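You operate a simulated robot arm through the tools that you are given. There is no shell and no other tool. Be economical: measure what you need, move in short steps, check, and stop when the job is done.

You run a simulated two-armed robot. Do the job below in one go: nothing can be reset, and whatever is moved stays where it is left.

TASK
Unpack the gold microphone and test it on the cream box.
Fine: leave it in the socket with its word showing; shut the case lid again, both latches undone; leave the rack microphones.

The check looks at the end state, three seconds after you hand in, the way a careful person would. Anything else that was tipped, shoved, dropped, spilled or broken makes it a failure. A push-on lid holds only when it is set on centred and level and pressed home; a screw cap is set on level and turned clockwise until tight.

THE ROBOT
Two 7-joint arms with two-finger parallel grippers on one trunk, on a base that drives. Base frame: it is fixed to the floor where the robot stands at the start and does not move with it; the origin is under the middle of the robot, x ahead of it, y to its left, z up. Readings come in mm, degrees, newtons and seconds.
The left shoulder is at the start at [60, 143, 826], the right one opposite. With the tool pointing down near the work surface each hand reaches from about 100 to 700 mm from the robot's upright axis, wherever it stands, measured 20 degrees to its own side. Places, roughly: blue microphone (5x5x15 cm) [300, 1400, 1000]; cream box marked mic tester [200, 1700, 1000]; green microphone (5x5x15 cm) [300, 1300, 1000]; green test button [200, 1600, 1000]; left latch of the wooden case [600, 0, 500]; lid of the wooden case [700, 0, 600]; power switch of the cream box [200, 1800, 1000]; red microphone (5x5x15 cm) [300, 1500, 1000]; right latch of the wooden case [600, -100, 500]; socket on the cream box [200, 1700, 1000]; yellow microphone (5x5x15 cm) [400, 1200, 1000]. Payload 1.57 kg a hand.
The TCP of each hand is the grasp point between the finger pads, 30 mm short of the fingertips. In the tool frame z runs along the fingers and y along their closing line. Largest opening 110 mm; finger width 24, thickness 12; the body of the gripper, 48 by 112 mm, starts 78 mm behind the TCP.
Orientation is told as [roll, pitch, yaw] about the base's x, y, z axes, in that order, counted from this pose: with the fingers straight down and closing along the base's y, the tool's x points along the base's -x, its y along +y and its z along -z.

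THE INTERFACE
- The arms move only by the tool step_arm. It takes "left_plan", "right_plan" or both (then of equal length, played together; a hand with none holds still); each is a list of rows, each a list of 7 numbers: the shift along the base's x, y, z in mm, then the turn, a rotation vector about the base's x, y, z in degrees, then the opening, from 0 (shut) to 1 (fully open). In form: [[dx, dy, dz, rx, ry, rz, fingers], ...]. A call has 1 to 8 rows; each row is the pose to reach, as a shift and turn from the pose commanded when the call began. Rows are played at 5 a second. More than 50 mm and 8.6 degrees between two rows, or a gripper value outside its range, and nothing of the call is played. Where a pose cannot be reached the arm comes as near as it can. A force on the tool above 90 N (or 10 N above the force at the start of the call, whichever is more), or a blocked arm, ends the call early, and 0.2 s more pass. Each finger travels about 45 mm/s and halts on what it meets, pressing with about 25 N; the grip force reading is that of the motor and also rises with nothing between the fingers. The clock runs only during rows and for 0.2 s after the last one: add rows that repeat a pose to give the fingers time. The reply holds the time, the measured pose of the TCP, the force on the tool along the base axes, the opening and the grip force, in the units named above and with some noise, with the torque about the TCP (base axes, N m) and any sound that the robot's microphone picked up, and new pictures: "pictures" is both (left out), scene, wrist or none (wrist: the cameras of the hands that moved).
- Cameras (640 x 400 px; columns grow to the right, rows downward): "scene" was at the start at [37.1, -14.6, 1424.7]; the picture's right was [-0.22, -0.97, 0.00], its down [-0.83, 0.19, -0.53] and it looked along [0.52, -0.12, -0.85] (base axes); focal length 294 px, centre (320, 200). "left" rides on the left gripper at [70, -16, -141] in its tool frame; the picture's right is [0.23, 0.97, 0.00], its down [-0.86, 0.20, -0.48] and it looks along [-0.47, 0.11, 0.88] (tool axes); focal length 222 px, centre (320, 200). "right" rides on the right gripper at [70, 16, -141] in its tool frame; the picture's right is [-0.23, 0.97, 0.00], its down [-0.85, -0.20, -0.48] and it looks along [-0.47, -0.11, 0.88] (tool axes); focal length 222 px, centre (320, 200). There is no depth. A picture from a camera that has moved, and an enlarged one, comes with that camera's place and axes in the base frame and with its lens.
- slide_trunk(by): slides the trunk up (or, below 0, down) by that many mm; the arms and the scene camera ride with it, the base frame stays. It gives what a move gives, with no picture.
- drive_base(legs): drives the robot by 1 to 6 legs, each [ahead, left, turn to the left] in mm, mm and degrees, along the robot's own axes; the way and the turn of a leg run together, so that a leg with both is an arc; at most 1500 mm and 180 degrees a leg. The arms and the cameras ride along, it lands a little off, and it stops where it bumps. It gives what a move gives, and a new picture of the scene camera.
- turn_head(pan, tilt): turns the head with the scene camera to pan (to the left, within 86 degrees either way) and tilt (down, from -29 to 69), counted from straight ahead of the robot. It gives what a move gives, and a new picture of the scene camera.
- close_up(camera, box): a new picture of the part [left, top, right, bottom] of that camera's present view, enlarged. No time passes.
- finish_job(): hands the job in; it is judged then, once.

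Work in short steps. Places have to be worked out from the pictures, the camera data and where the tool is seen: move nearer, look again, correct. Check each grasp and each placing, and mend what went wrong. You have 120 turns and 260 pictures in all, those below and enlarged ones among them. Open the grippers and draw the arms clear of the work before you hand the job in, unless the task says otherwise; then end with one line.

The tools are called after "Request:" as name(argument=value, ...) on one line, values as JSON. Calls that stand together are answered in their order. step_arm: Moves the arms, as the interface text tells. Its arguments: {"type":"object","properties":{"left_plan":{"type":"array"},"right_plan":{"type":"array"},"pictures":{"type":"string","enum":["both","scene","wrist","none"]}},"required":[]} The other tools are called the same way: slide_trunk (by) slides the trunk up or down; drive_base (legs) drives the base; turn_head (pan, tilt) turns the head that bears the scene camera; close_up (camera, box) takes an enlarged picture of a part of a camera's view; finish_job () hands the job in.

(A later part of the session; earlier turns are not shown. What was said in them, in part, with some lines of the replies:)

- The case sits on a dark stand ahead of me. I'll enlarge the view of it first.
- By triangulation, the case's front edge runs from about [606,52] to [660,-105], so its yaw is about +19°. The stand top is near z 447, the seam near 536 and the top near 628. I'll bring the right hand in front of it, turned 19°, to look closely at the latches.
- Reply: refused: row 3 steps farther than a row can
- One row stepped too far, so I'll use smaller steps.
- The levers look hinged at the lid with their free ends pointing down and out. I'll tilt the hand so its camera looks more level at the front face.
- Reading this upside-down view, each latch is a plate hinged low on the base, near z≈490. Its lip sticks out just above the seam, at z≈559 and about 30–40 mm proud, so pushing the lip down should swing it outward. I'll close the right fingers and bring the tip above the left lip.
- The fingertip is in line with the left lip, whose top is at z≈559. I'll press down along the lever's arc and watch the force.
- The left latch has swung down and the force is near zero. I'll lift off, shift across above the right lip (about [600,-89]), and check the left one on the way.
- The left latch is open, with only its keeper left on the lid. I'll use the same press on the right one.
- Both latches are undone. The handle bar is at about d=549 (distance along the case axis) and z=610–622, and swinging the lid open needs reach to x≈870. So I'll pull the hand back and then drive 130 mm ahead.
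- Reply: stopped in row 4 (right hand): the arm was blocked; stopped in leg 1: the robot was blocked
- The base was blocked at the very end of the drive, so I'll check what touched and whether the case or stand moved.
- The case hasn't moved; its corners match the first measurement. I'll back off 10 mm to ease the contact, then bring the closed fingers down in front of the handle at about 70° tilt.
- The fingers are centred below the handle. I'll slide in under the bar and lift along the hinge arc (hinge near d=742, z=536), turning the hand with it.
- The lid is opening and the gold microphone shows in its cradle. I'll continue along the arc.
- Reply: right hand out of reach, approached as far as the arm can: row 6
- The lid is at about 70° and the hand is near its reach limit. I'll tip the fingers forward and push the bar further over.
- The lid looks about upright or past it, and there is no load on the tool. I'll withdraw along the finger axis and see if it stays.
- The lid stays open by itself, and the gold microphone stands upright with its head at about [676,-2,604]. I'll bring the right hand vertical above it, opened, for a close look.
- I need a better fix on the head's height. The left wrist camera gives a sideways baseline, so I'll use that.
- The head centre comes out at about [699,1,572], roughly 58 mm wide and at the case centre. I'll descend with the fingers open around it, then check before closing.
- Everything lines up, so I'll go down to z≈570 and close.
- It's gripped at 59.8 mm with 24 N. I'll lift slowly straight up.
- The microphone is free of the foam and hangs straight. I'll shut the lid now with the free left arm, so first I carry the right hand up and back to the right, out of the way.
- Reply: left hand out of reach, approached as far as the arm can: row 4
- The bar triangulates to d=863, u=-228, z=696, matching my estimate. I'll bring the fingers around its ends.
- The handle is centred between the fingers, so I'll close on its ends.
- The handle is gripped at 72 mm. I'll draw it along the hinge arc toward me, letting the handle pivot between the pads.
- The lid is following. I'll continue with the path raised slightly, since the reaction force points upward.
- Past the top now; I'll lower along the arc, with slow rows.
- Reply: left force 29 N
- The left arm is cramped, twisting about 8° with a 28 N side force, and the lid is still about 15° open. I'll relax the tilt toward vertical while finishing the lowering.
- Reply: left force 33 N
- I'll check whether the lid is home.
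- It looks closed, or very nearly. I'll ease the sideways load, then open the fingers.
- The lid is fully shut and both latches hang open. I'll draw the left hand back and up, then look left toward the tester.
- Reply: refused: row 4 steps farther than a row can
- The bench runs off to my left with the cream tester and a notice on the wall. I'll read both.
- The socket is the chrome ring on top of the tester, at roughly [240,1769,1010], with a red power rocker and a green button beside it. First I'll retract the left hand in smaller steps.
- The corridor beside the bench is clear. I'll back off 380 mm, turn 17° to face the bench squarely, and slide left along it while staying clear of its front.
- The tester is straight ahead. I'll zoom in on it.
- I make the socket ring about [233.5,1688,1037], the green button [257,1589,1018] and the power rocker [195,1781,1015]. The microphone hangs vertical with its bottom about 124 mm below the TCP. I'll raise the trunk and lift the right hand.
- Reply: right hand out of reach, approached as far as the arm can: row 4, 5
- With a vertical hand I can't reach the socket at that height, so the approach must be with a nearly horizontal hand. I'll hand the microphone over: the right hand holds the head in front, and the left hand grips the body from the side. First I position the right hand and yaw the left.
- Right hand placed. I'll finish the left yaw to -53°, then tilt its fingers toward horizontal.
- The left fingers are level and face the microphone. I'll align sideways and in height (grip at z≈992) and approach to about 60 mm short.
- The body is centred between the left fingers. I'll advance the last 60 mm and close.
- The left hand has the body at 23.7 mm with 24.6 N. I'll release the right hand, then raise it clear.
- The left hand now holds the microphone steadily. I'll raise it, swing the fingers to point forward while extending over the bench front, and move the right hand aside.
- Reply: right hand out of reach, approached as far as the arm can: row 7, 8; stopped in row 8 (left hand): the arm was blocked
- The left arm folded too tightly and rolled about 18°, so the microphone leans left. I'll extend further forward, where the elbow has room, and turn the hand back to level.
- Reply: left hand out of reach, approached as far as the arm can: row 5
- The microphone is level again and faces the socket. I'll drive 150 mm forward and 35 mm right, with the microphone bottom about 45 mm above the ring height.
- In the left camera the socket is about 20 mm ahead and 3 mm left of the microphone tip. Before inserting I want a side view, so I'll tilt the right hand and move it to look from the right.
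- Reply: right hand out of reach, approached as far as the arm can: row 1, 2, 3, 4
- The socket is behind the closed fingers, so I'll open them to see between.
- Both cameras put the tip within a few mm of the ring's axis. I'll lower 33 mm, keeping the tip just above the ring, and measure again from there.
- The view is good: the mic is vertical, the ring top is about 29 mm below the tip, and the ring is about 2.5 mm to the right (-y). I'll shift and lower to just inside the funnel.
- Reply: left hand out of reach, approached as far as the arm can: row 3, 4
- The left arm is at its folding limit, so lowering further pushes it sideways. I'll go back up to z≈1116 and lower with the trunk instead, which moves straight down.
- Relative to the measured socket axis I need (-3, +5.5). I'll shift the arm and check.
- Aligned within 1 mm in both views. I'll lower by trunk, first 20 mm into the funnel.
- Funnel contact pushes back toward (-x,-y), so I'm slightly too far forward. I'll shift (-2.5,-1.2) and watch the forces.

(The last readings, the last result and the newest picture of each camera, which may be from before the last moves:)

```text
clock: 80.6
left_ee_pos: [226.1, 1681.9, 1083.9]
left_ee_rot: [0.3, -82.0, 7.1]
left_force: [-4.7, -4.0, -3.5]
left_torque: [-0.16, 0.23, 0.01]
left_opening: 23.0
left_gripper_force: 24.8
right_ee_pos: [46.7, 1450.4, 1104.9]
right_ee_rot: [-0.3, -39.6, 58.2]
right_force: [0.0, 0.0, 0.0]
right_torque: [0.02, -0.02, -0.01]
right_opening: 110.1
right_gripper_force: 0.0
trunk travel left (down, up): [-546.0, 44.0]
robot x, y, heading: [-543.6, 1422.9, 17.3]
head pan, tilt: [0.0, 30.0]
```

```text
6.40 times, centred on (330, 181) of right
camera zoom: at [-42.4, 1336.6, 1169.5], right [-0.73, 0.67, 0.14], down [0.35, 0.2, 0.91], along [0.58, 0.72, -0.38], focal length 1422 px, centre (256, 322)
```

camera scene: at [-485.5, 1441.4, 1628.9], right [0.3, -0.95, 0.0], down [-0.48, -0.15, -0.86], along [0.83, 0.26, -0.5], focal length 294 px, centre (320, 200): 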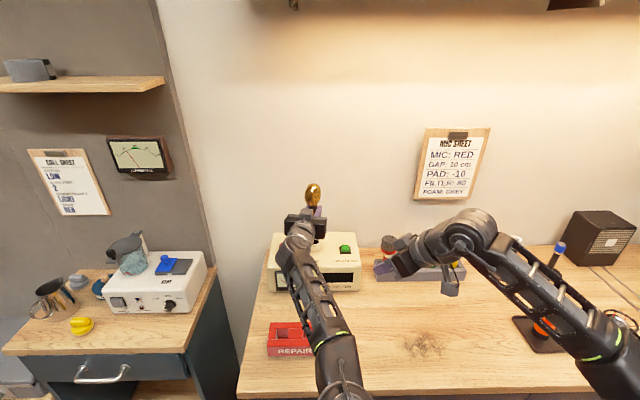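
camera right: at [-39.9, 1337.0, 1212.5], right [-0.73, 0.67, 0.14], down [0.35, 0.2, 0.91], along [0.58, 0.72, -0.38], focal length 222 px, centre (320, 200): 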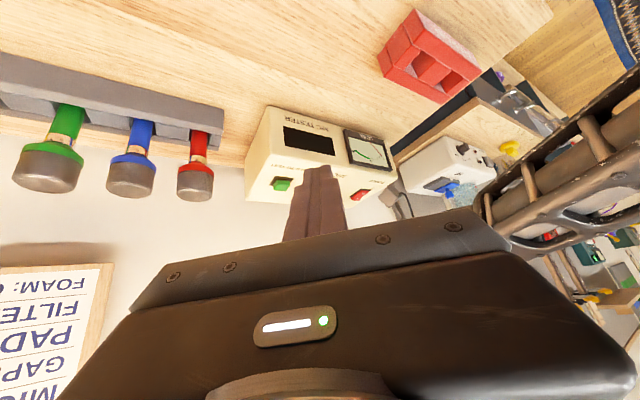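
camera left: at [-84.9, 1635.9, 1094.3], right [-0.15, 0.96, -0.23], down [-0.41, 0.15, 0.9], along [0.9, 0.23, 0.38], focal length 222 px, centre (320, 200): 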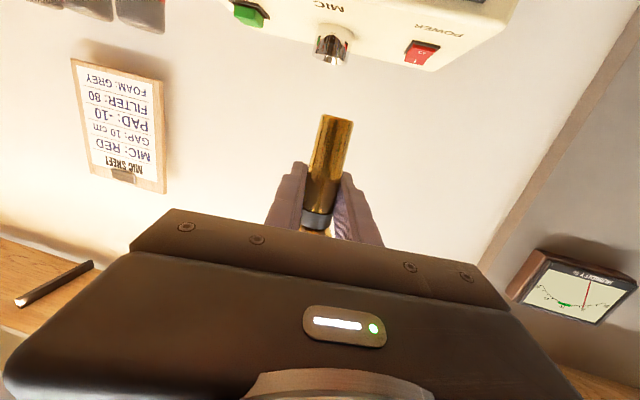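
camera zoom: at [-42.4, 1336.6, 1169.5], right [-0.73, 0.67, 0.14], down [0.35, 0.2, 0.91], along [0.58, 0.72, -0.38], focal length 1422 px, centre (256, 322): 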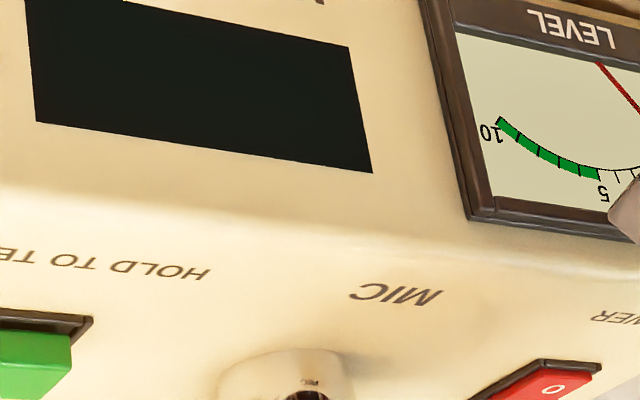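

It slid in: the vertical force is just the weight again. I'll ease a little more the same way, then lower 12 mm.

Request:
step_arm(left_plan=[[-0.7, -0.7, 0, 0, 0, 0, 0.05], [-1.2, -1.2, 0, 0, 0, 0, 0.05]], pictures="none")

Request:
slide_trunk(by=-12)

Request:
close_up(camera="left", box=[240, 0, 440, 180])

```text
clock: 81.2
left_ee_pos: [227.5, 1682.6, 1084.8]
left_ee_rot: [0.1, -82.0, 7.5]
left_force: [-0.4, 0.2, -3.1]
left_torque: [0.0, 0.03, 0.03]
left_opening: 23.1
left_gripper_force: 25.2
right_ee_pos: [47.3, 1450.7, 1105.5]
right_ee_rot: [-0.3, -39.6, 58.3]
right_force: [0.1, 0.2, -0.3]
right_torque: [0.01, -0.03, 0.01]
right_opening: 110.1
right_gripper_force: 0.1
trunk travel left (down, up): [-546.0, 44.0]
robot x, y, heading: [-546.7, 1420.4, 17.3]
head pan, tilt: [0.0, 30.0]
```

```text
clock: 81.8
left_ee_pos: [226.6, 1683.6, 1072.9]
left_ee_rot: [0.0, -82.0, 7.5]
left_force: [0.7, -0.1, -2.7]
left_torque: [0.0, -0.02, -0.01]
left_opening: 23.3
left_gripper_force: 24.9
right_ee_pos: [48.1, 1450.4, 1093.6]
right_ee_rot: [-0.3, -39.6, 58.2]
right_force: [0.0, -0.9, 0.0]
right_torque: [-0.02, -0.04, -0.03]
right_opening: 110.1
right_gripper_force: 0.0
trunk travel left (down, up): [-534.0, 56.0]
robot x, y, heading: [-542.9, 1421.6, 17.5]
head pan, tilt: [0.0, 30.0]
```

```text
2.22 times, centred on (340, 90) of left
camera zoom: at [82.2, 1647.6, 1023.4], right [-0.16, 0.96, -0.23], down [-0.38, 0.15, 0.91], along [0.91, 0.23, 0.34], focal length 494 px, centre (276, 444)
```

zoom: 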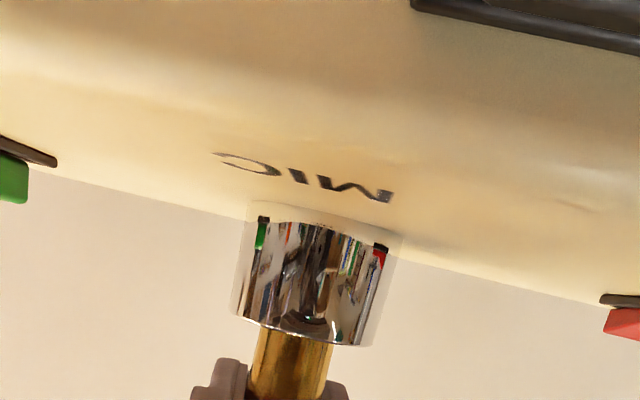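

Going in freely. Another 12 mm.

Request:
slide_trunk(by=-12)

Request:
close_up(camera="left", box=[240, 0, 440, 180])

```text
clock: 82.4
left_ee_pos: [227.8, 1683.0, 1062.6]
left_ee_rot: [-0.1, -82.1, 7.6]
left_force: [1.1, 0.7, 3.4]
left_torque: [0.06, -0.11, -0.04]
left_opening: 23.0
left_gripper_force: 24.9
right_ee_pos: [47.2, 1449.2, 1081.7]
right_ee_rot: [-0.2, -39.6, 58.2]
right_force: [1.0, -0.1, -0.3]
right_torque: [0.0, 0.0, 0.0]
right_opening: 110.0
right_gripper_force: 0.0
trunk travel left (down, up): [-522.0, 68.0]
robot x, y, heading: [-541.5, 1424.2, 17.2]
head pan, tilt: [0.0, 30.0]
```

```text
2.22 times, centred on (340, 90) of left
camera zoom: at [82.2, 1647.3, 1012.5], right [-0.16, 0.96, -0.23], down [-0.38, 0.15, 0.91], along [0.91, 0.23, 0.34], focal length 494 px, centre (276, 444)
```

zoom: 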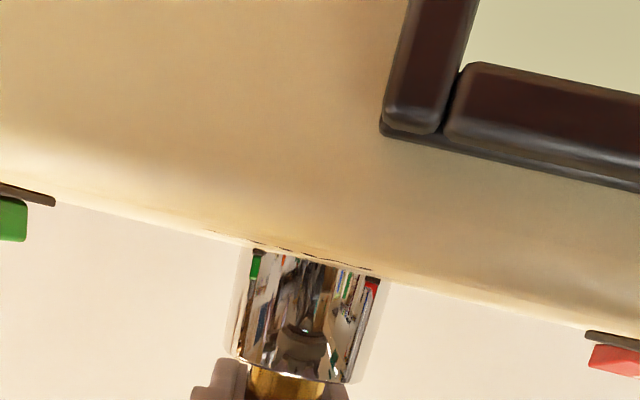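

It's bottoming out, with about 6 N net upward. I'll press 3 mm more to seat it.

Request:
slide_trunk(by=-3)

```text
clock: 82.9
left_ee_pos: [226.3, 1682.5, 1061.4]
left_ee_rot: [-0.2, -82.3, 7.8]
left_force: [4.6, 1.1, 14.9]
left_torque: [-0.06, 0.02, -0.01]
left_opening: 22.1
left_gripper_force: 25.4
right_ee_pos: [47.2, 1450.2, 1079.4]
right_ee_rot: [-0.3, -39.7, 58.3]
right_force: [-0.1, -1.1, -0.4]
right_torque: [0.03, 0.05, -0.05]
right_opening: 109.9
right_gripper_force: 0.1
trunk travel left (down, up): [-519.0, 71.0]
robot x, y, heading: [-548.8, 1421.6, 17.2]
head pan, tilt: [0.0, 30.0]
```

Seated with 15 N. I'll ease up, open, and draw the left hand straight back.

Request:
step_arm(left_plan=[[0, 0, 2, 0, 0, 0, 0.05], [0, 0, 2, 0, 0, 0, 0.3], [0, 0, 2, 0, 0, 0, 0.5], [0, 0, 2, 0, 0, 0, 0.5]], pictures="wrist")

Request:
close_up(camera="scene", box=[250, 170, 390, 290])

```text
clock: 83.9
left_ee_pos: [227.1, 1683.0, 1060.1]
left_ee_rot: [0.0, -82.0, 7.5]
left_force: [-0.5, 0.2, -0.8]
left_torque: [0.04, 0.0, 0.03]
left_opening: 55.1
left_gripper_force: 0.1
right_ee_pos: [47.5, 1448.7, 1078.4]
right_ee_rot: [-0.3, -39.6, 58.2]
right_force: [-0.4, 0.1, -0.4]
right_torque: [0.03, 0.01, 0.01]
right_opening: 109.8
right_gripper_force: 0.0
trunk travel left (down, up): [-519.0, 71.0]
robot x, y, heading: [-544.6, 1423.8, 17.6]
head pan, tilt: [0.0, 30.0]
camera left: at [82.2, 1647.5, 1010.3], right [-0.16, 0.96, -0.22], down [-0.38, 0.15, 0.91], along [0.91, 0.23, 0.34], focal length 222 px, centre (320, 200)
```

left: 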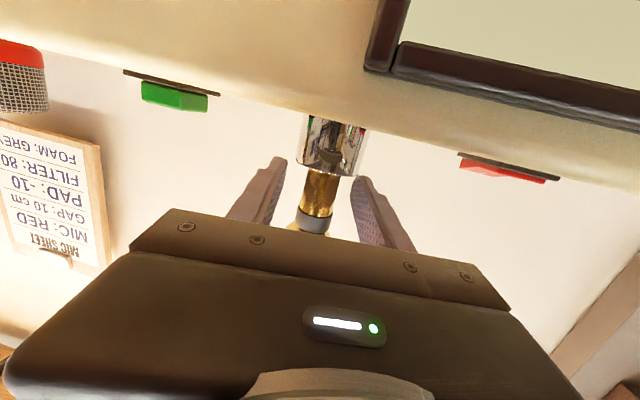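

```text
3.33 times, centred on (320, 230) of scene
camera zoom: at [-488.7, 1441.2, 1558.2], right [0.3, -0.95, 0.0], down [-0.48, -0.15, -0.87], along [0.83, 0.26, -0.5], focal length 978 px, centre (320, 100)
```

zoom: 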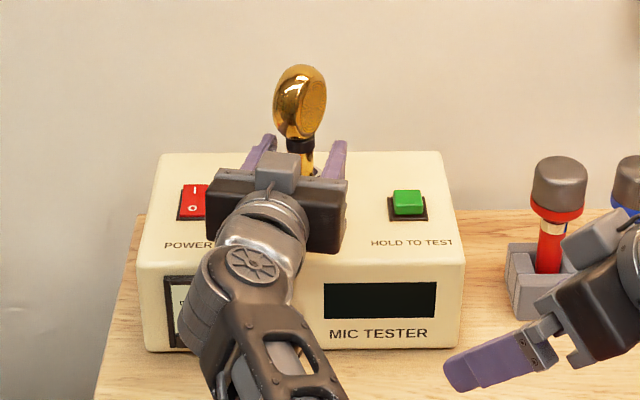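

The microphone stands upright in the socket. The left arm can't fold back further, so I'll back the base about 75 mm along the finger direction to slide the fingers clear.

Request:
drive_base(legs=[[-74, 13, 0]])

Request:
close_up(camera="scene", box=[250, 150, 390, 270])

```text
clock: 85.0
left_ee_pos: [150.9, 1672.8, 1060.9]
left_ee_rot: [0.0, -82.1, 7.4]
left_force: [-0.8, -0.4, -0.1]
left_torque: [0.01, 0.03, 0.01]
left_opening: 55.1
left_gripper_force: 0.0
right_ee_pos: [-28.6, 1440.2, 1079.7]
right_ee_rot: [-0.4, -39.7, 58.1]
right_force: [-0.9, 0.4, 0.6]
right_torque: [-0.01, -0.04, 0.01]
right_opening: 109.7
right_gripper_force: 0.1
trunk travel left (down, up): [-519.0, 71.0]
robot x, y, heading: [-622.5, 1411.2, 16.9]
head pan, tilt: [0.0, 30.0]
camera scene: at [-565.0, 1431.4, 1558.4], right [0.3, -0.95, 0.0], down [-0.48, -0.15, -0.87], along [0.83, 0.26, -0.5], focal length 294 px, centre (320, 200)
```

scene: 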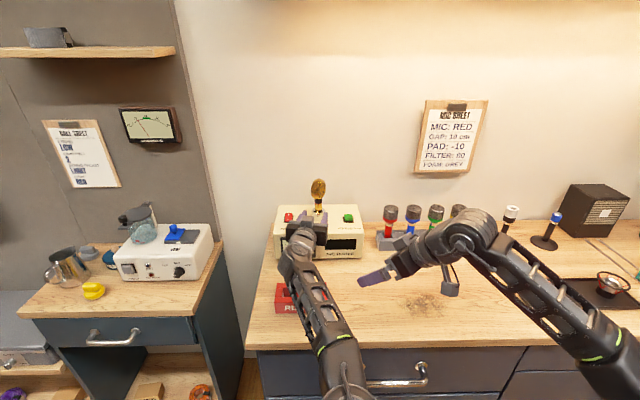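

```text
3.33 times, centred on (320, 210) of scene
camera zoom: at [-565.0, 1431.4, 1558.4], right [0.3, -0.95, 0.0], down [-0.48, -0.15, -0.87], along [0.83, 0.26, -0.5], focal length 978 px, centre (320, 167)
```

zoom: 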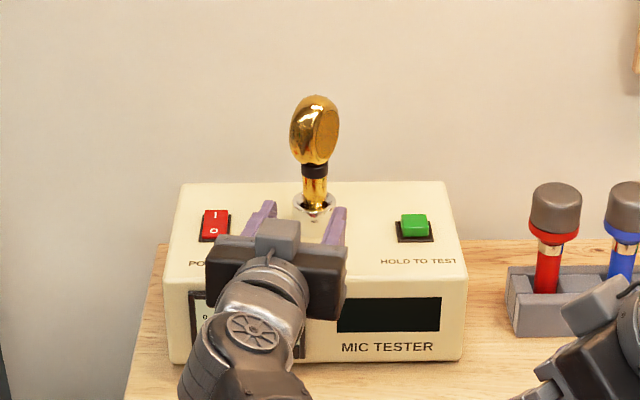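

The microphone is seated and clear of the fingers. The rocker's "I" side (far half) stands proud, so the tester is off. I'll raise the trunk and bring the closed left fingers, tilted, above the "I" half at about d=708, u=1642.

Request:
slide_trunk(by=71)

Request:
step_arm(left_plan=[[0, 30, 0, 0, 0, 0, 0.3], [0, 60, 0, -0.97, 7.4, 0, 0.1], [0, 90, 0, -1.9, 14.9, 0, 0], [10, 101.6, 0, -2.9, 22.3, 0, 0], [20, 101.6, -10, -3.9, 29.7, 0, 0], [30.5, 101.6, -30, -3.9, 29.7, 0, 0], [30.5, 101.6, -45, -3.9, 29.7, 0, 0]], pictures="both")

Request:
close_up(camera="left", box=[220, 60, 420, 220])

```text
clock: 86.0
left_ee_pos: [153.1, 1672.8, 1130.4]
left_ee_rot: [0.0, -82.0, 7.5]
left_force: [-0.3, -0.5, -0.4]
left_torque: [0.03, -0.02, -0.02]
left_opening: 54.9
left_gripper_force: 0.1
right_ee_pos: [-26.6, 1440.2, 1148.8]
right_ee_rot: [-0.3, -39.6, 58.1]
right_force: [0.2, -0.4, 0.7]
right_torque: [0.0, 0.01, 0.06]
right_opening: 110.1
right_gripper_force: 0.1
trunk travel left (down, up): [-590.0, 0.0]
robot x, y, heading: [-617.4, 1413.3, 17.6]
head pan, tilt: [0.0, 30.0]
```

```text
clock: 87.7
left_ee_pos: [183.6, 1774.6, 1084.3]
left_ee_rot: [-0.1, -51.9, 7.5]
left_force: [-0.6, -0.1, 0.5]
left_torque: [-0.03, -0.02, 0.0]
left_opening: 0.0
left_gripper_force: 21.6
right_ee_pos: [-26.9, 1440.9, 1149.8]
right_ee_rot: [-0.4, -39.6, 58.1]
right_force: [-0.2, 0.4, -0.2]
right_torque: [0.01, -0.01, -0.01]
right_opening: 110.2
right_gripper_force: 0.0
trunk travel left (down, up): [-590.0, 0.0]
robot x, y, heading: [-619.9, 1412.8, 17.0]
head pan, tilt: [0.0, 30.0]
camera scene: at [-563.3, 1431.9, 1629.3], right [0.3, -0.95, 0.0], down [-0.48, -0.15, -0.87], along [0.83, 0.26, -0.5], focal length 294 px, centre (320, 200)
camera left: at [34.2, 1739.1, 1117.0], right [-0.27, 0.95, -0.18], down [0.12, 0.22, 0.97], along [0.96, 0.24, -0.17], focal length 222 px, centre (320, 200)
```

scene: 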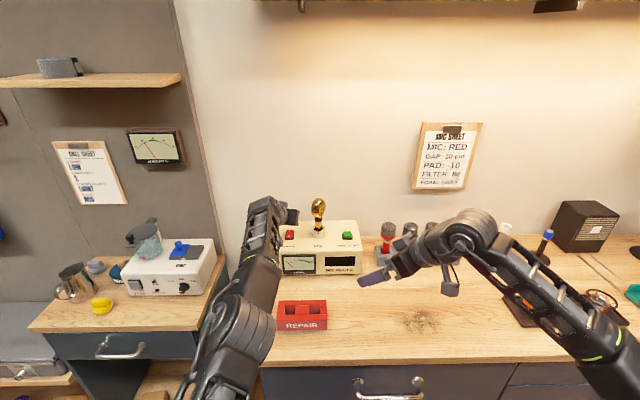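
left: 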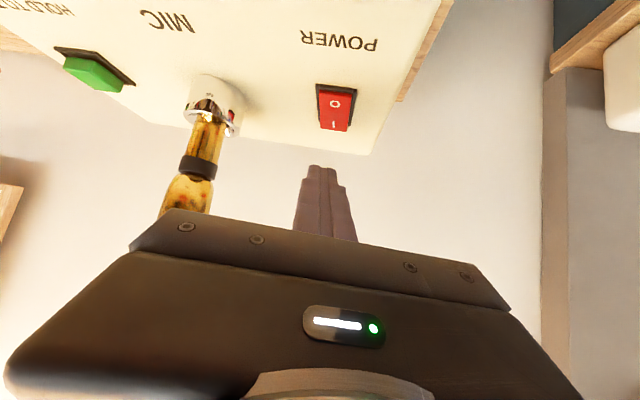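

```text
2.50 times, centred on (320, 140) of left
camera zoom: at [34.2, 1739.1, 1117.0], right [-0.27, 0.95, -0.18], down [0.12, 0.22, 0.97], along [0.96, 0.24, -0.17], focal length 555 px, centre (320, 350)
```

zoom: 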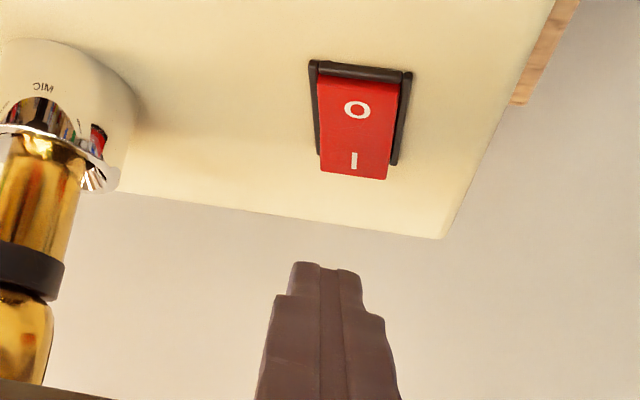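

The rocker's "I" mark lies at about d≈717, u≈1643. I'll shift slightly and press down in small steps.

Request:
step_arm(left_plan=[[5.8, 4.9, -12, 0, 0, 0, 0], [5.8, 4.9, -25, 0, 0, 0, 0], [5.8, 4.9, -32, 0, 0, 0, 0], [5.8, 4.9, -37, 0, 0, 0, 0], [5.8, 4.9, -41, 0, 0, 0, 0], [5.8, 4.9, -44, 0, 0, 0, 0]], pictures="none")

Request:
close_up(camera="left", box=[220, 60, 420, 220])

```text
clock: 89.0
left_ee_pos: [189.5, 1778.3, 1045.2]
left_ee_rot: [-0.1, -52.3, 7.4]
left_force: [0.0, 1.1, 7.6]
left_torque: [0.0, -0.17, -0.1]
left_opening: 0.0
left_gripper_force: 20.9
right_ee_pos: [-27.1, 1440.1, 1150.6]
right_ee_rot: [-0.3, -39.7, 58.1]
right_force: [0.5, -0.1, 0.4]
right_torque: [0.01, 0.0, -0.01]
right_opening: 109.9
right_gripper_force: 0.0
trunk travel left (down, up): [-590.0, 0.0]
robot x, y, heading: [-621.0, 1412.8, 17.1]
head pan, tilt: [0.0, 30.0]
```

```text
2.50 times, centred on (320, 140) of left
camera zoom: at [39.5, 1743.2, 1075.9], right [-0.26, 0.95, -0.18], down [0.12, 0.22, 0.97], along [0.96, 0.24, -0.17], focal length 555 px, centre (320, 350)
```

zoom: 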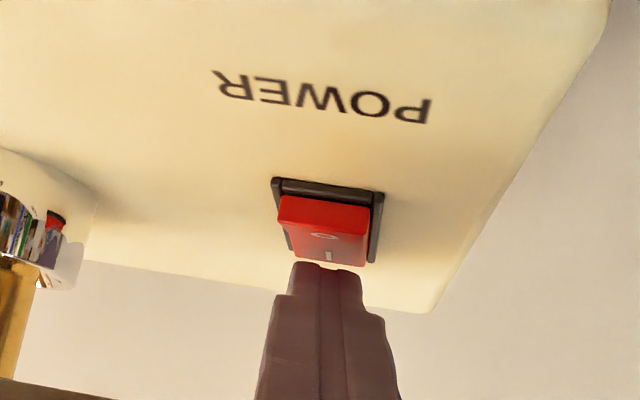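

The rocker has tipped, with the O side now raised. I'll press a touch more, then lift away and look.

Request:
step_arm(left_plan=[[0, 0, -3, 0, 0, 0, 0], [0, 0, -5, 0, 0, 0, 0], [0, 0, 0, 0, 0, 0, 0], [0, 0, 30, 0, 0, 0, 0], [-20, 15, 60, 0, 0, 0, 0], [-50, 35, 80, 0, 0, 0, 0]], pictures="scene")

Request:
close_up(camera="scene", box=[260, 180, 380, 280])

```text
clock: 90.5
left_ee_pos: [139.4, 1812.9, 1120.2]
left_ee_rot: [-0.1, -52.0, 7.4]
left_force: [-0.6, 0.4, -0.6]
left_torque: [0.01, -0.01, 0.01]
left_opening: 0.0
left_gripper_force: 21.3
right_ee_pos: [-27.2, 1440.7, 1148.2]
right_ee_rot: [-0.3, -39.5, 58.2]
right_force: [0.5, 0.3, -0.3]
right_torque: [-0.01, 0.01, -0.06]
right_opening: 109.8
right_gripper_force: 0.1
trunk travel left (down, up): [-590.0, 0.0]
robot x, y, heading: [-621.7, 1413.0, 17.3]
head pan, tilt: [0.0, 30.0]
camera scene: at [-564.6, 1432.2, 1629.2], right [0.3, -0.95, 0.0], down [-0.48, -0.15, -0.87], along [0.83, 0.26, -0.5], focal length 294 px, centre (320, 200)
```

scene: 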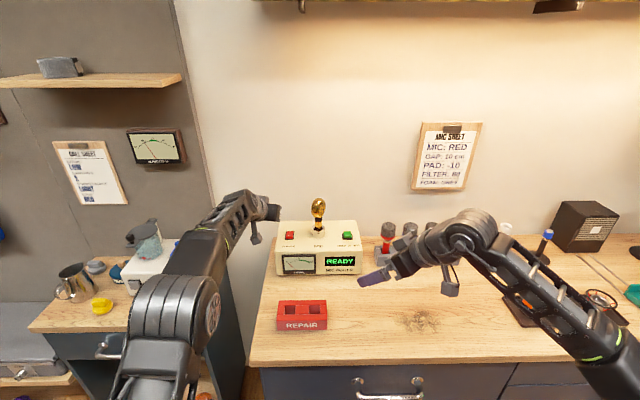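

```text
4.00 times, centred on (320, 230) of scene
camera zoom: at [-564.6, 1432.2, 1629.2], right [0.3, -0.95, 0.0], down [-0.48, -0.15, -0.87], along [0.83, 0.26, -0.5], focal length 1174 px, centre (320, 80)
```

zoom: 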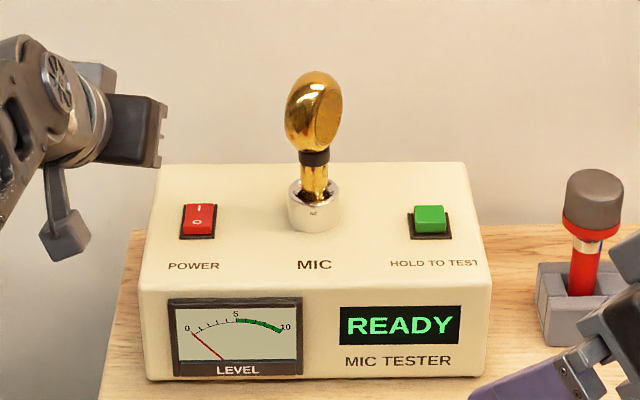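

The tester reads READY. Next I bring the closed right fingers over the green button, at about [248,1583], top z≈1018.

Request:
step_arm(right_plan=[[33, 18, 0, 0, 0, -6.3, 0.7], [66, 35, 0, 0, 0, -12.7, 0.4], [100, 53, 0, 0, 0, -19, 0.1], [133, 70, 0, 0, 0, -25.3, 0], [166, 88, 0, 0, 0, -31.7, 0], [200, 106, 0, 0, 0, -38, 0]], pictures="none")

Request:
step_arm(right_plan=[[20, 10, -15, 2.1, -5.8, 0, 0], [40, 20, -30, 4.2, -11.7, 0, 0], [60, 31.5, -50, 4.2, -11.7, 0, 0]], pictures="wrist")

Request:
close_up(camera="right", box=[220, 60, 420, 220])

```text
clock: 91.8
left_ee_pos: [140.3, 1812.8, 1120.9]
left_ee_rot: [0.0, -52.1, 7.4]
left_force: [0.4, 0.7, 0.0]
left_torque: [0.05, 0.01, -0.01]
left_opening: 0.2
left_gripper_force: 21.6
right_ee_pos: [76.9, 1409.4, 1117.1]
right_ee_rot: [-0.1, -39.7, 19.9]
right_force: [-0.2, -0.7, -0.6]
right_torque: [0.04, 0.0, 0.06]
right_opening: 0.2
right_gripper_force: 4.3
right hand out of reach, approached as far as the arm can: row 2, 3, 4, 5, 6
trunk travel left (down, up): [-590.0, 0.0]
robot x, y, heading: [-618.2, 1414.9, 17.1]
head pan, tilt: [0.0, 30.0]
```

```text
clock: 92.7
left_ee_pos: [140.2, 1813.1, 1121.8]
left_ee_rot: [-0.1, -52.0, 7.5]
left_force: [-0.3, -0.5, -0.5]
left_torque: [0.03, 0.03, -0.01]
left_opening: 0.1
left_gripper_force: 21.4
right_ee_pos: [125.3, 1434.8, 1071.0]
right_ee_rot: [-0.4, -52.2, 20.2]
right_force: [0.1, 0.0, 0.2]
right_torque: [0.01, 0.01, 0.01]
right_opening: 0.0
right_gripper_force: 21.4
right hand out of reach, approached as far as the arm can: row 3
trunk travel left (down, up): [-590.0, 0.0]
robot x, y, heading: [-623.6, 1413.9, 17.2]
head pan, tilt: [0.0, 30.0]
camera right: at [-24.9, 1397.2, 1103.0], right [-0.2, 0.96, 0.17], down [0.2, -0.13, 0.97], along [0.96, 0.23, -0.17], focal length 222 px, centre (320, 200)
```

right: 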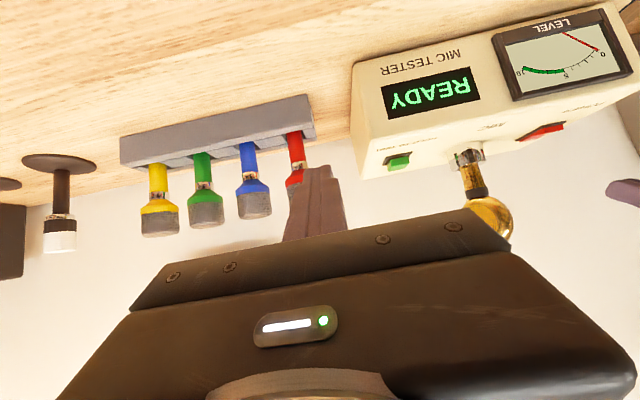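

```text
2.50 times, centred on (320, 140) of right
camera zoom: at [-24.9, 1397.2, 1103.0], right [-0.2, 0.96, 0.17], down [0.2, -0.13, 0.97], along [0.96, 0.23, -0.17], focal length 555 px, centre (320, 350)
```

zoom: 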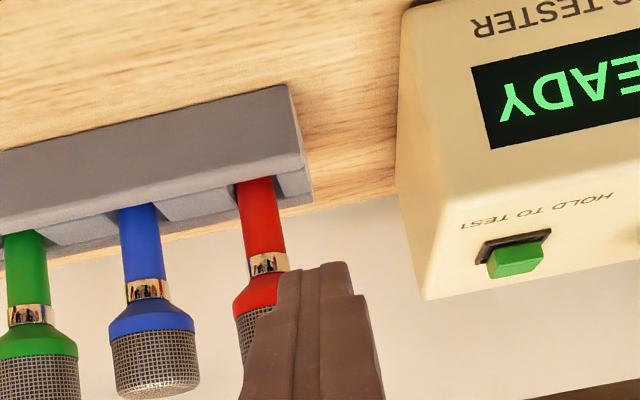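

The wrist view confirms the button near [243–248,1582,1018], and nothing is touched. I'll move over it.

Request:
step_arm(right_plan=[[20, 30, 15, 0, 0, 0, 0], [45, 65, 18, 0, 0, 0, 0], [70, 100, 18, 0, 0, 0, 0], [90, 125, 18, 0, 0, 0, 0], [106, 143, 15, 0, 0, 0, 0]], pictures="none")

Request:
close_up(camera="right", box=[220, 60, 420, 220])

```text
clock: 93.8
left_ee_pos: [141.9, 1812.9, 1121.7]
left_ee_rot: [0.0, -52.1, 7.5]
left_force: [0.6, 0.2, -0.2]
left_torque: [0.0, -0.03, -0.01]
left_opening: 0.2
left_gripper_force: 21.6
right_ee_pos: [124.5, 1434.4, 1071.4]
right_ee_rot: [-0.4, -52.0, 20.1]
right_force: [0.3, 0.3, 0.6]
right_torque: [0.0, -0.01, 0.0]
right_opening: 0.0
right_gripper_force: 21.4
right hand out of reach, approached as far as the arm can: row 1, 2, 3, 4, 5
trunk travel left (down, up): [-590.0, 0.0]
robot x, y, heading: [-621.6, 1412.4, 17.4]
head pan, tilt: [0.0, 30.0]
```

```text
2.50 times, centred on (320, 140) of right
camera zoom: at [-25.2, 1397.3, 1103.2], right [-0.2, 0.96, 0.17], down [0.21, -0.13, 0.97], along [0.96, 0.23, -0.17], focal length 555 px, centre (320, 350)
```

zoom: 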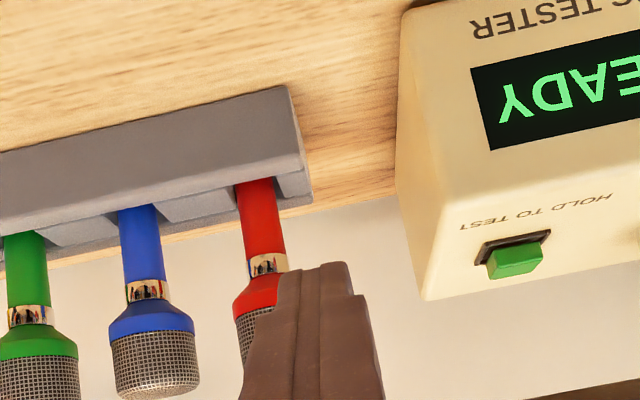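

The right arm is at a joint limit there, while the left one moved freely, so I'll press with the left hand. I pull the right hand back and bring the left around in front of the microphone, staying clear of its head.

Request:
step_arm(right_plan=[[-40, -20, 5, 0, 0, 0, 0], [-75, -35, 10, 0, 0, 0, 0], [-105, -55, 10, 0, 0, 0, 0], [-130, -75, 10, 0, 0, 0, 0], [-150, -95, 10, 0, 0, 0, 0], [-150, -110, 10, 0, 0, 0, 0], [-150, -110, 10, 0, 0, 0, 0]], left_plan=[[-25, 0, 0, 0, 0, 0, 0], [-50, -10, 0, 0, 0, 0, 0], [-52, -55, 0, 0, 0, -4, 0], [-52, -100, 0, 0, 0, -8, 0], [-52, -145, 0, 0, 0, -12, 0], [-52, -190, 0, 0, 0, -15, 0], [-52, -228, 0, 0, 0, -15, 0]], pictures="scene")

```text
clock: 95.5
left_ee_pos: [87.9, 1583.5, 1121.8]
left_ee_rot: [0.1, -51.9, -7.6]
left_force: [0.0, -0.7, 0.7]
left_torque: [0.0, 0.02, 0.03]
left_opening: 0.0
left_gripper_force: 21.8
right_ee_pos: [-27.6, 1323.2, 1082.1]
right_ee_rot: [-0.2, -52.0, 20.1]
right_force: [0.7, -0.3, -0.4]
right_torque: [0.03, 0.01, -0.01]
right_opening: 0.0
right_gripper_force: 21.2
trunk travel left (down, up): [-590.0, 0.0]
robot x, y, heading: [-618.7, 1412.4, 17.3]
head pan, tilt: [0.0, 30.0]
camera scene: at [-563.3, 1430.2, 1629.3], right [0.3, -0.95, 0.0], down [-0.48, -0.15, -0.87], along [0.83, 0.26, -0.5], focal length 294 px, centre (320, 200)
```

scene: 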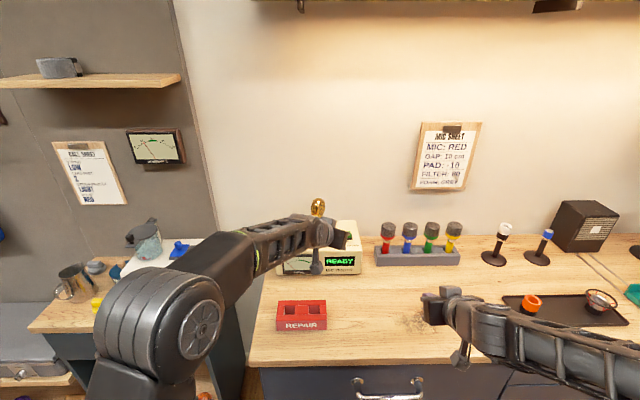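

Both arms moved as asked. I'll advance the left hand toward the button, hovering at z≈1085, and check.

Request:
step_arm(left_plan=[[40, 0, -10, 0, 0, 0, 0], [80, 1, -20, 0, 0, 0, 0], [115, 1, -28, 0, 0, 0, 0], [135, 1, -35, 0, 0, 0, 0]], pictures="wrist")

Request:
close_up(camera="left", box=[220, 60, 420, 220])

```text
clock: 96.5
left_ee_pos: [204.9, 1587.6, 1087.8]
left_ee_rot: [-0.2, -52.0, -7.4]
left_force: [0.5, -0.2, -0.3]
left_torque: [-0.01, -0.04, -0.02]
left_opening: 0.0
left_gripper_force: 21.2
left hand out of reach, approached as far as the arm can: row 4
right_ee_pos: [-27.0, 1323.4, 1082.3]
right_ee_rot: [-0.4, -52.0, 20.4]
right_force: [0.5, -1.1, 0.7]
right_torque: [0.02, 0.01, 0.02]
right_opening: 0.0
right_gripper_force: 21.4
trunk travel left (down, up): [-590.0, 0.0]
robot x, y, heading: [-620.1, 1410.5, 17.3]
head pan, tilt: [0.0, 30.0]
camera left: at [50.7, 1591.9, 1121.2], right [-0.01, 0.98, -0.18], down [0.17, 0.18, 0.97], along [0.98, -0.02, -0.17], focal length 222 px, centre (320, 200)
```

left: 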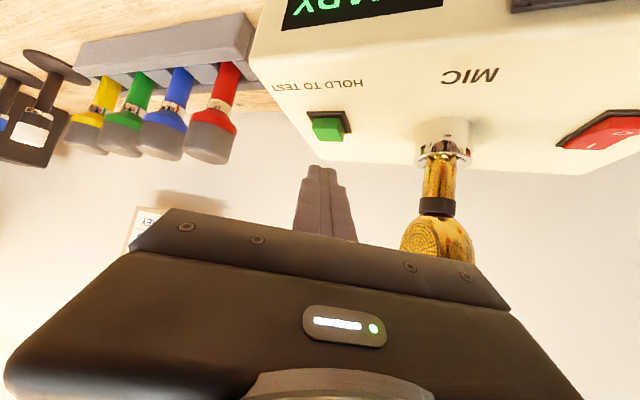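

```text
2.50 times, centred on (320, 140) of left
camera zoom: at [50.7, 1591.9, 1121.2], right [-0.01, 0.98, -0.18], down [0.17, 0.18, 0.97], along [0.98, -0.02, -0.17], focal length 555 px, centre (320, 350)
```

zoom: 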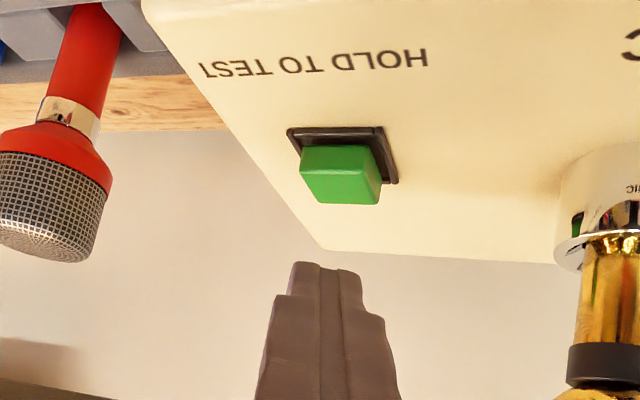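

The left arm is nearly stretched and needs about 25 mm more. I'll nudge the base forward 24 mm and right 9 mm, which brings the tip over the button.

Request:
drive_base(legs=[[26, -9, 0]])

Request:
close_up(camera="left", box=[220, 60, 420, 220])

```text
clock: 97.3
left_ee_pos: [235.0, 1586.8, 1087.1]
left_ee_rot: [0.0, -51.8, -7.5]
left_force: [1.0, 0.2, -1.6]
left_torque: [-0.01, 0.02, -0.01]
left_opening: 0.2
left_gripper_force: 21.5
right_ee_pos: [2.5, 1323.7, 1080.7]
right_ee_rot: [-0.5, -51.9, 20.2]
right_force: [0.8, -0.1, -0.7]
right_torque: [0.04, 0.04, 0.0]
right_opening: 0.2
right_gripper_force: 20.8
trunk travel left (down, up): [-590.0, 0.0]
robot x, y, heading: [-592.7, 1415.9, 17.3]
head pan, tilt: [0.0, 30.0]
camera scene: at [-533.2, 1430.9, 1629.1], right [0.3, -0.95, 0.0], down [-0.48, -0.15, -0.87], along [0.83, 0.26, -0.5], focal length 294 px, centre (320, 200)
```

scene: 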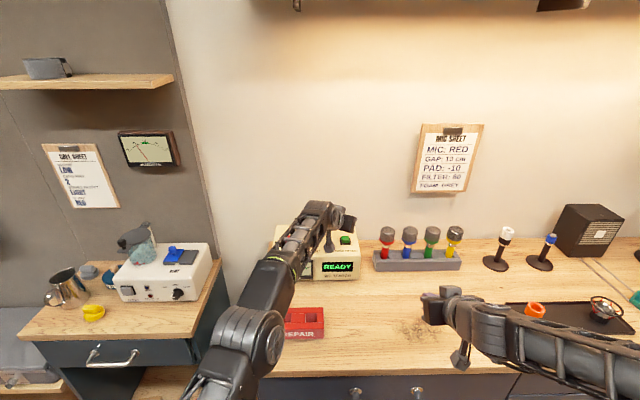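

```text
2.50 times, centred on (320, 140) of left
camera zoom: at [80.9, 1590.9, 1119.7], right [-0.01, 0.98, -0.18], down [0.18, 0.18, 0.97], along [0.98, -0.02, -0.17], focal length 555 px, centre (320, 350)
```

zoom: 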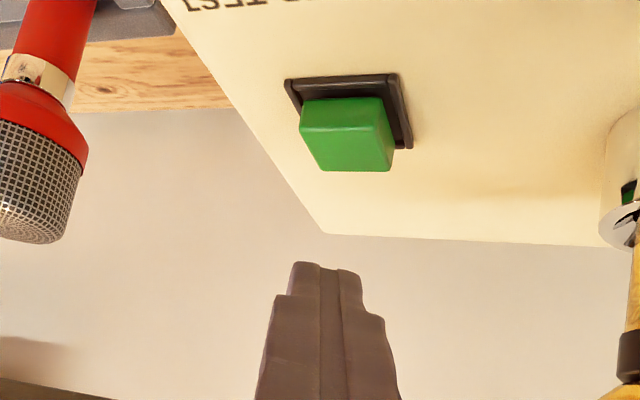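

The tip is over the button within 3 mm. I'll press gently and hold.

Request:
step_arm(left_plan=[[-3, 0, -15, 0, 0, 0, 0], [-3, 0, -30, 0, 0, 0, 0], [-3, 0, -38, 0, 0, 0, 0], [-3, 0, -42, 0, 0, 0, 0], [-3, 0, -45, 0, 0, 0, 0], [-3, 0, -47, 0, 0, 0, 0], [-3, 0, -47, 0, 0, 0, 0]], pictures="scene")

Request:
close_up(camera="scene", box=[260, 200, 380, 290])

```text
clock: 98.9
left_ee_pos: [230.3, 1587.4, 1044.7]
left_ee_rot: [0.1, -52.3, -7.5]
left_force: [3.7, 2.0, 12.2]
left_torque: [0.04, -0.3, 0.05]
left_opening: 0.1
left_gripper_force: 21.1
right_ee_pos: [0.5, 1322.3, 1083.1]
right_ee_rot: [-0.4, -51.9, 20.3]
right_force: [0.1, 0.4, -0.8]
right_torque: [0.01, 0.01, -0.04]
right_opening: 0.1
right_gripper_force: 21.2
trunk travel left (down, up): [-590.0, 0.0]
robot x, y, heading: [-595.1, 1412.3, 17.7]
head pan, tilt: [0.0, 30.0]
heard: click
camera scene: at [-536.8, 1430.8, 1629.4], right [0.3, -0.95, 0.0], down [-0.48, -0.15, -0.87], along [0.83, 0.26, -0.5], focal length 294 px, centre (320, 200)
```

scene: 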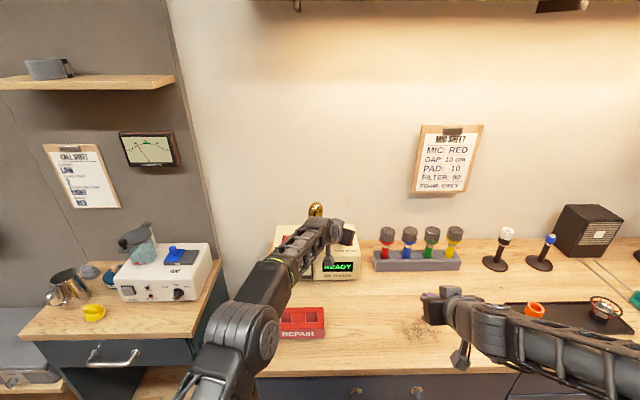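

```text
4.44 times, centred on (320, 245) of scene
camera zoom: at [-536.8, 1430.8, 1629.4], right [0.3, -0.95, 0.0], down [-0.48, -0.15, -0.87], along [0.83, 0.26, -0.5], focal length 1305 px, centre (320, 0)
```

zoom: 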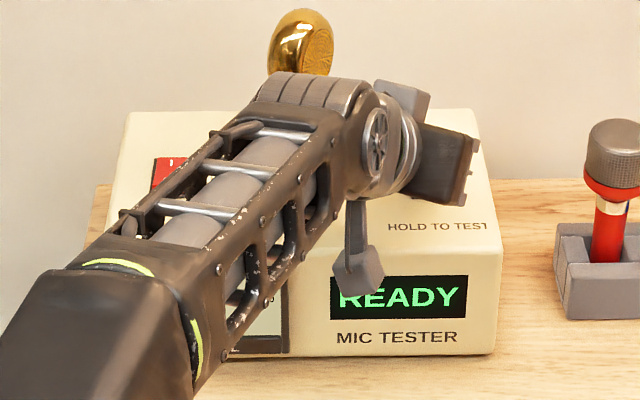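

Clicked with 12 N, so I'll keep holding for a while and watch the display.

Request:
step_arm(left_plan=[[0, 0, -1, 0, 0, 0, 0], [0, 0, -1, 0, 0, 0, 0], [0, 0, -1, 0, 0, 0, 0], [0, 0, -1, 0, 0, 0, 0], [0, 0, -1, 0, 0, 0, 0], [0, 0, -1, 0, 0, 0, 0], [0, 0, -1, 0, 0, 0, 0], [0, 0, -1, 0, 0, 0, 0]], pictures="none")

Request:
close_up(camera="scene", box=[260, 200, 380, 290])

```text
clock: 100.7
left_ee_pos: [229.5, 1586.7, 1042.2]
left_ee_rot: [0.0, -52.4, -7.5]
left_force: [5.5, 3.6, 17.5]
left_torque: [0.06, -0.45, 0.08]
left_opening: 0.0
left_gripper_force: 21.5
right_ee_pos: [0.3, 1323.3, 1081.8]
right_ee_rot: [-0.4, -52.0, 20.2]
right_force: [-0.3, -0.6, -0.3]
right_torque: [0.03, 0.01, 0.01]
right_opening: 0.0
right_gripper_force: 20.7
trunk travel left (down, up): [-590.0, 0.0]
robot x, y, heading: [-592.6, 1414.9, 17.2]
head pan, tilt: [0.0, 30.0]
```

```text
4.44 times, centred on (320, 245) of scene
camera zoom: at [-537.4, 1430.8, 1629.4], right [0.3, -0.95, 0.0], down [-0.48, -0.15, -0.87], along [0.83, 0.26, -0.5], focal length 1305 px, centre (320, 0)
```

zoom: 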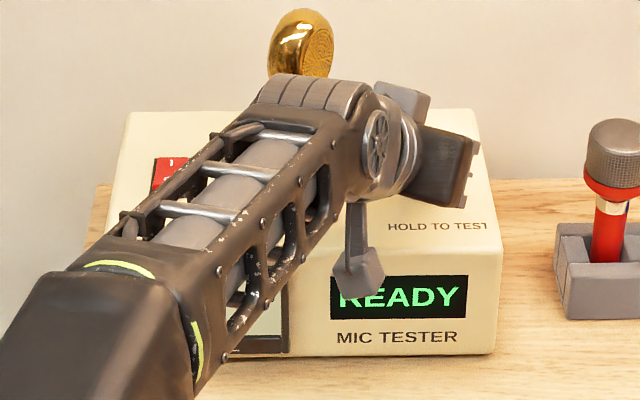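

Still READY. I'll check with the left camera whether the button is really down.

Request:
close_up(camera="left", box=[220, 60, 420, 220])

Request:
close_up(camera="left", box=[380, 60, 540, 270])

```text
2.50 times, centred on (320, 140) of left
camera zoom: at [75.4, 1591.1, 1074.4], right [-0.01, 0.98, -0.18], down [0.17, 0.18, 0.97], along [0.99, -0.02, -0.17], focal length 555 px, centre (320, 350)
```

zoom: 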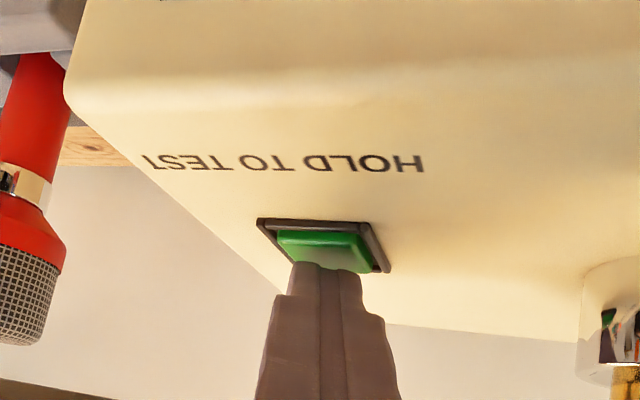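

```text
1.90 times, centred on (460, 165) of left
camera zoom: at [75.4, 1591.1, 1074.4], right [-0.01, 0.98, -0.18], down [0.17, 0.18, 0.97], along [0.99, -0.02, -0.17], focal length 423 px, centre (53, 267)
```

zoom: 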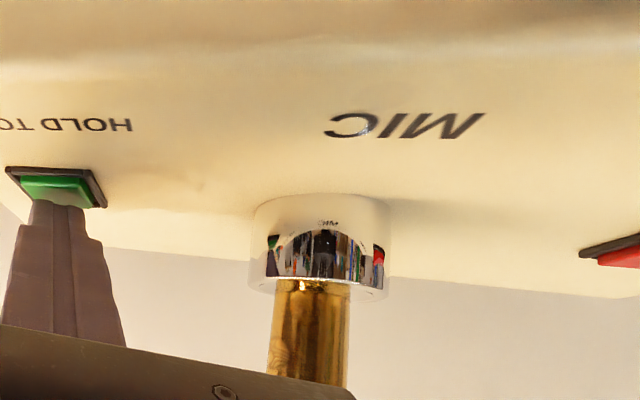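

The button is well down. I'll press slightly more and hold longer.

Request:
step_arm(left_plan=[[0, 0, -3, 0, 0, 0, 0], [0, 0, -4, 0, 0, 0, 0], [0, 0, -4, 0, 0, 0, 0], [0, 0, -4, 0, 0, 0, 0], [0, 0, -4, 0, 0, 0, 0], [0, 0, -4, 0, 0, 0, 0], [0, 0, -4, 0, 0, 0, 0], [0, 0, -4, 0, 0, 0, 0]], pictures="none")

Request:
close_up(camera="scene", box=[260, 200, 380, 290])

```text
clock: 102.5
left_ee_pos: [229.5, 1586.3, 1042.8]
left_ee_rot: [0.0, -52.4, -7.5]
left_force: [2.3, 1.6, 22.0]
left_torque: [-0.07, -0.4, 0.03]
left_opening: 0.1
left_gripper_force: 21.4
right_ee_pos: [0.5, 1322.2, 1083.5]
right_ee_rot: [-0.4, -52.0, 20.3]
right_force: [0.1, -0.3, -0.7]
right_torque: [0.01, -0.02, 0.0]
right_opening: 0.0
right_gripper_force: 21.4
trunk travel left (down, up): [-590.0, 0.0]
robot x, y, heading: [-594.4, 1409.1, 17.6]
head pan, tilt: [0.0, 30.0]
```

```text
4.44 times, centred on (320, 245) of scene
camera zoom: at [-538.4, 1430.4, 1629.4], right [0.3, -0.95, 0.0], down [-0.48, -0.15, -0.87], along [0.83, 0.26, -0.5], focal length 1305 px, centre (320, 0)
```

zoom: 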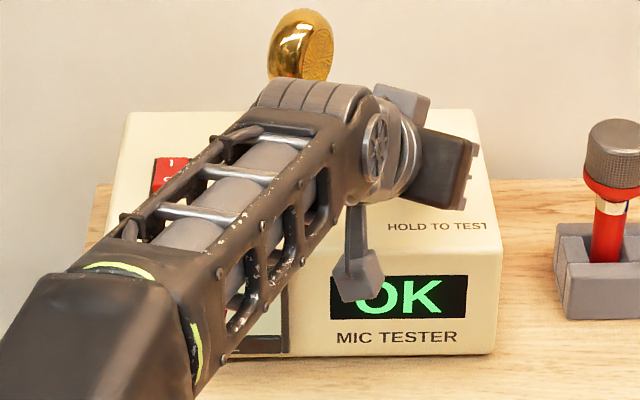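

The display shows OK. I'll release by lifting straight up and see whether it stays.

Request:
step_arm(left_plan=[[0, 0, 6, 0, 0, 0, 0], [0, 0, 20, 0, 0, 0, 0], [-20, 0, 45, 0, 0, 0, 0], [-60, -3, 60, 0, 0, 0, 0], [-100, -5, 70, 0, 0, 0, 0]], pictures="none")

Request:
close_up(camera="scene", box=[250, 190, 390, 290])

```text
clock: 103.7
left_ee_pos: [127.4, 1582.3, 1107.6]
left_ee_rot: [0.0, -52.2, -7.4]
left_force: [0.5, 0.6, 0.7]
left_torque: [0.02, 0.01, 0.02]
left_opening: 0.0
left_gripper_force: 21.5
right_ee_pos: [-0.7, 1323.0, 1081.6]
right_ee_rot: [-0.3, -52.0, 20.3]
right_force: [-0.3, -0.6, 0.4]
right_torque: [0.02, 0.03, 0.0]
right_opening: 0.0
right_gripper_force: 20.8
trunk travel left (down, up): [-590.0, 0.0]
robot x, y, heading: [-592.4, 1411.0, 17.2]
head pan, tilt: [0.0, 30.0]
```

```text
4.00 times, centred on (320, 240) of scene
camera zoom: at [-537.2, 1430.9, 1629.3], right [0.3, -0.95, 0.0], down [-0.48, -0.15, -0.87], along [0.83, 0.26, -0.5], focal length 1174 px, centre (320, 40)
```

zoom: 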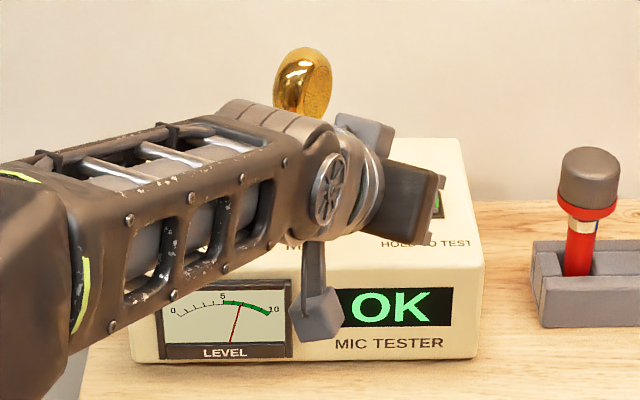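

The word OK persists after release. I'll back the base well clear of the bench, open the grippers, and take a last look at the result.

Request:
drive_base(legs=[[-320, 0, 0]])

Request:
step_arm(left_plan=[[0, 0, 0, 0, 0, 0, 0.3], [0, 20, 0, 0, 0, 0, 0.6], [0, 50, 0, 0, 0, 0, 0.9], [0, 80, 0, 0, 0, 0, 1]], right_plan=[[0, 0, 0, 0, 0, 0, 0.3], [0, 0, 0, 0, 0, 0, 0.6], [0, 0, 0, 0, 0, 0, 0.9], [0, 0, 0, 0, 0, 0, 1]], pictures="scene")

Request:
close_up(camera="scene", box=[240, 150, 400, 260])

```text
clock: 105.8
left_ee_pos: [-176.3, 1486.9, 1106.7]
left_ee_rot: [-0.1, -52.1, -7.5]
left_force: [-0.3, 0.1, -0.2]
left_torque: [0.04, -0.01, 0.0]
left_opening: 0.0
left_gripper_force: 21.4
right_ee_pos: [-303.0, 1228.4, 1083.0]
right_ee_rot: [-0.5, -52.0, 20.4]
right_force: [-0.4, -0.6, 0.0]
right_torque: [-0.02, 0.02, 0.03]
right_opening: 0.0
right_gripper_force: 21.2
trunk travel left (down, up): [-590.0, 0.0]
robot x, y, heading: [-899.2, 1315.9, 17.4]
head pan, tilt: [0.0, 30.0]
camera scene: at [-840.7, 1335.9, 1629.3], right [0.3, -0.95, 0.0], down [-0.48, -0.15, -0.87], along [0.83, 0.26, -0.5], focal length 294 px, centre (320, 200)
```

scene: 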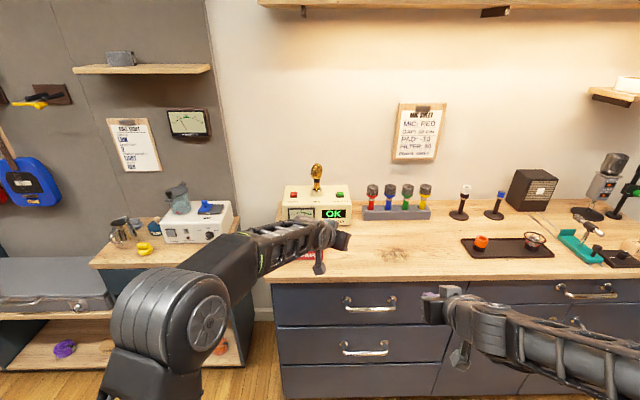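

```text
clock: 106.8
left_ee_pos: [-174.6, 1568.4, 1106.6]
left_ee_rot: [0.0, -52.0, -7.5]
left_force: [-0.4, 0.7, 1.4]
left_torque: [-0.03, 0.0, -0.01]
left_opening: 80.1
left_gripper_force: 0.0
right_ee_pos: [-302.5, 1228.7, 1082.0]
right_ee_rot: [-0.5, -52.0, 20.4]
right_force: [-0.7, -0.1, -0.2]
right_torque: [0.0, 0.03, -0.06]
right_opening: 80.3
right_gripper_force: 0.1
trunk travel left (down, up): [-590.0, 0.0]
robot x, y, heading: [-897.2, 1319.5, 17.5]
head pan, tilt: [0.0, 30.0]
camera scene: at [-839.5, 1337.3, 1629.2], right [0.3, -0.95, 0.0], down [-0.48, -0.15, -0.87], along [0.83, 0.26, -0.5], focal length 294 px, centre (320, 200)
```

scene: 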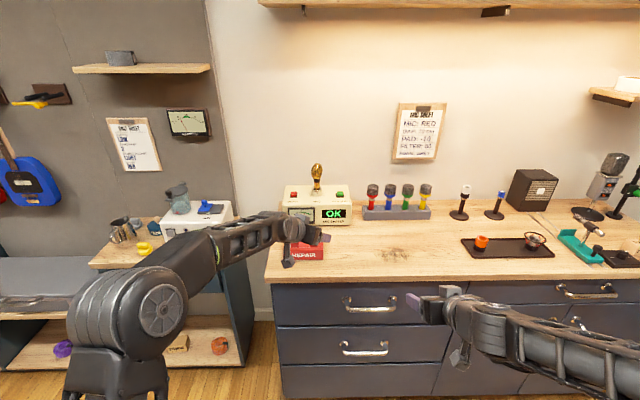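

```text
3.64 times, centred on (320, 205) of scene
camera zoom: at [-839.5, 1337.3, 1629.2], right [0.3, -0.95, 0.0], down [-0.48, -0.15, -0.87], along [0.83, 0.26, -0.5], focal length 1067 px, centre (320, 182)
```

zoom: 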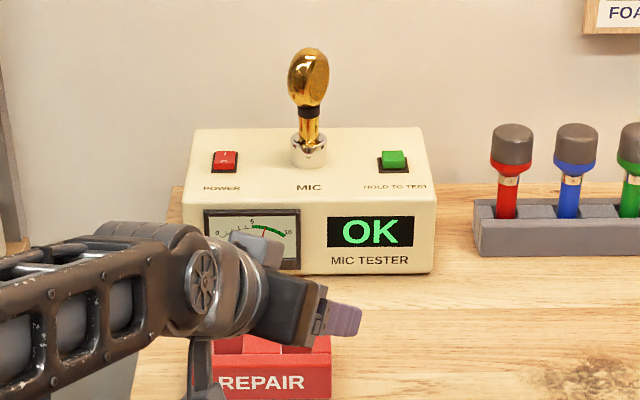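

The microphone stands in the socket, OK is showing, the rack is untouched, and both hands are open and clear. The lid was seen shut with both latches hanging undone, so I'm handing in.

Request:
finish_job()

```text
The job is handed in.
```

The gold microphone is out of its case and seated in the tester's socket, and the display still reads OK. The case lid is shut with both latches undone, and the rack microphones are untouched.
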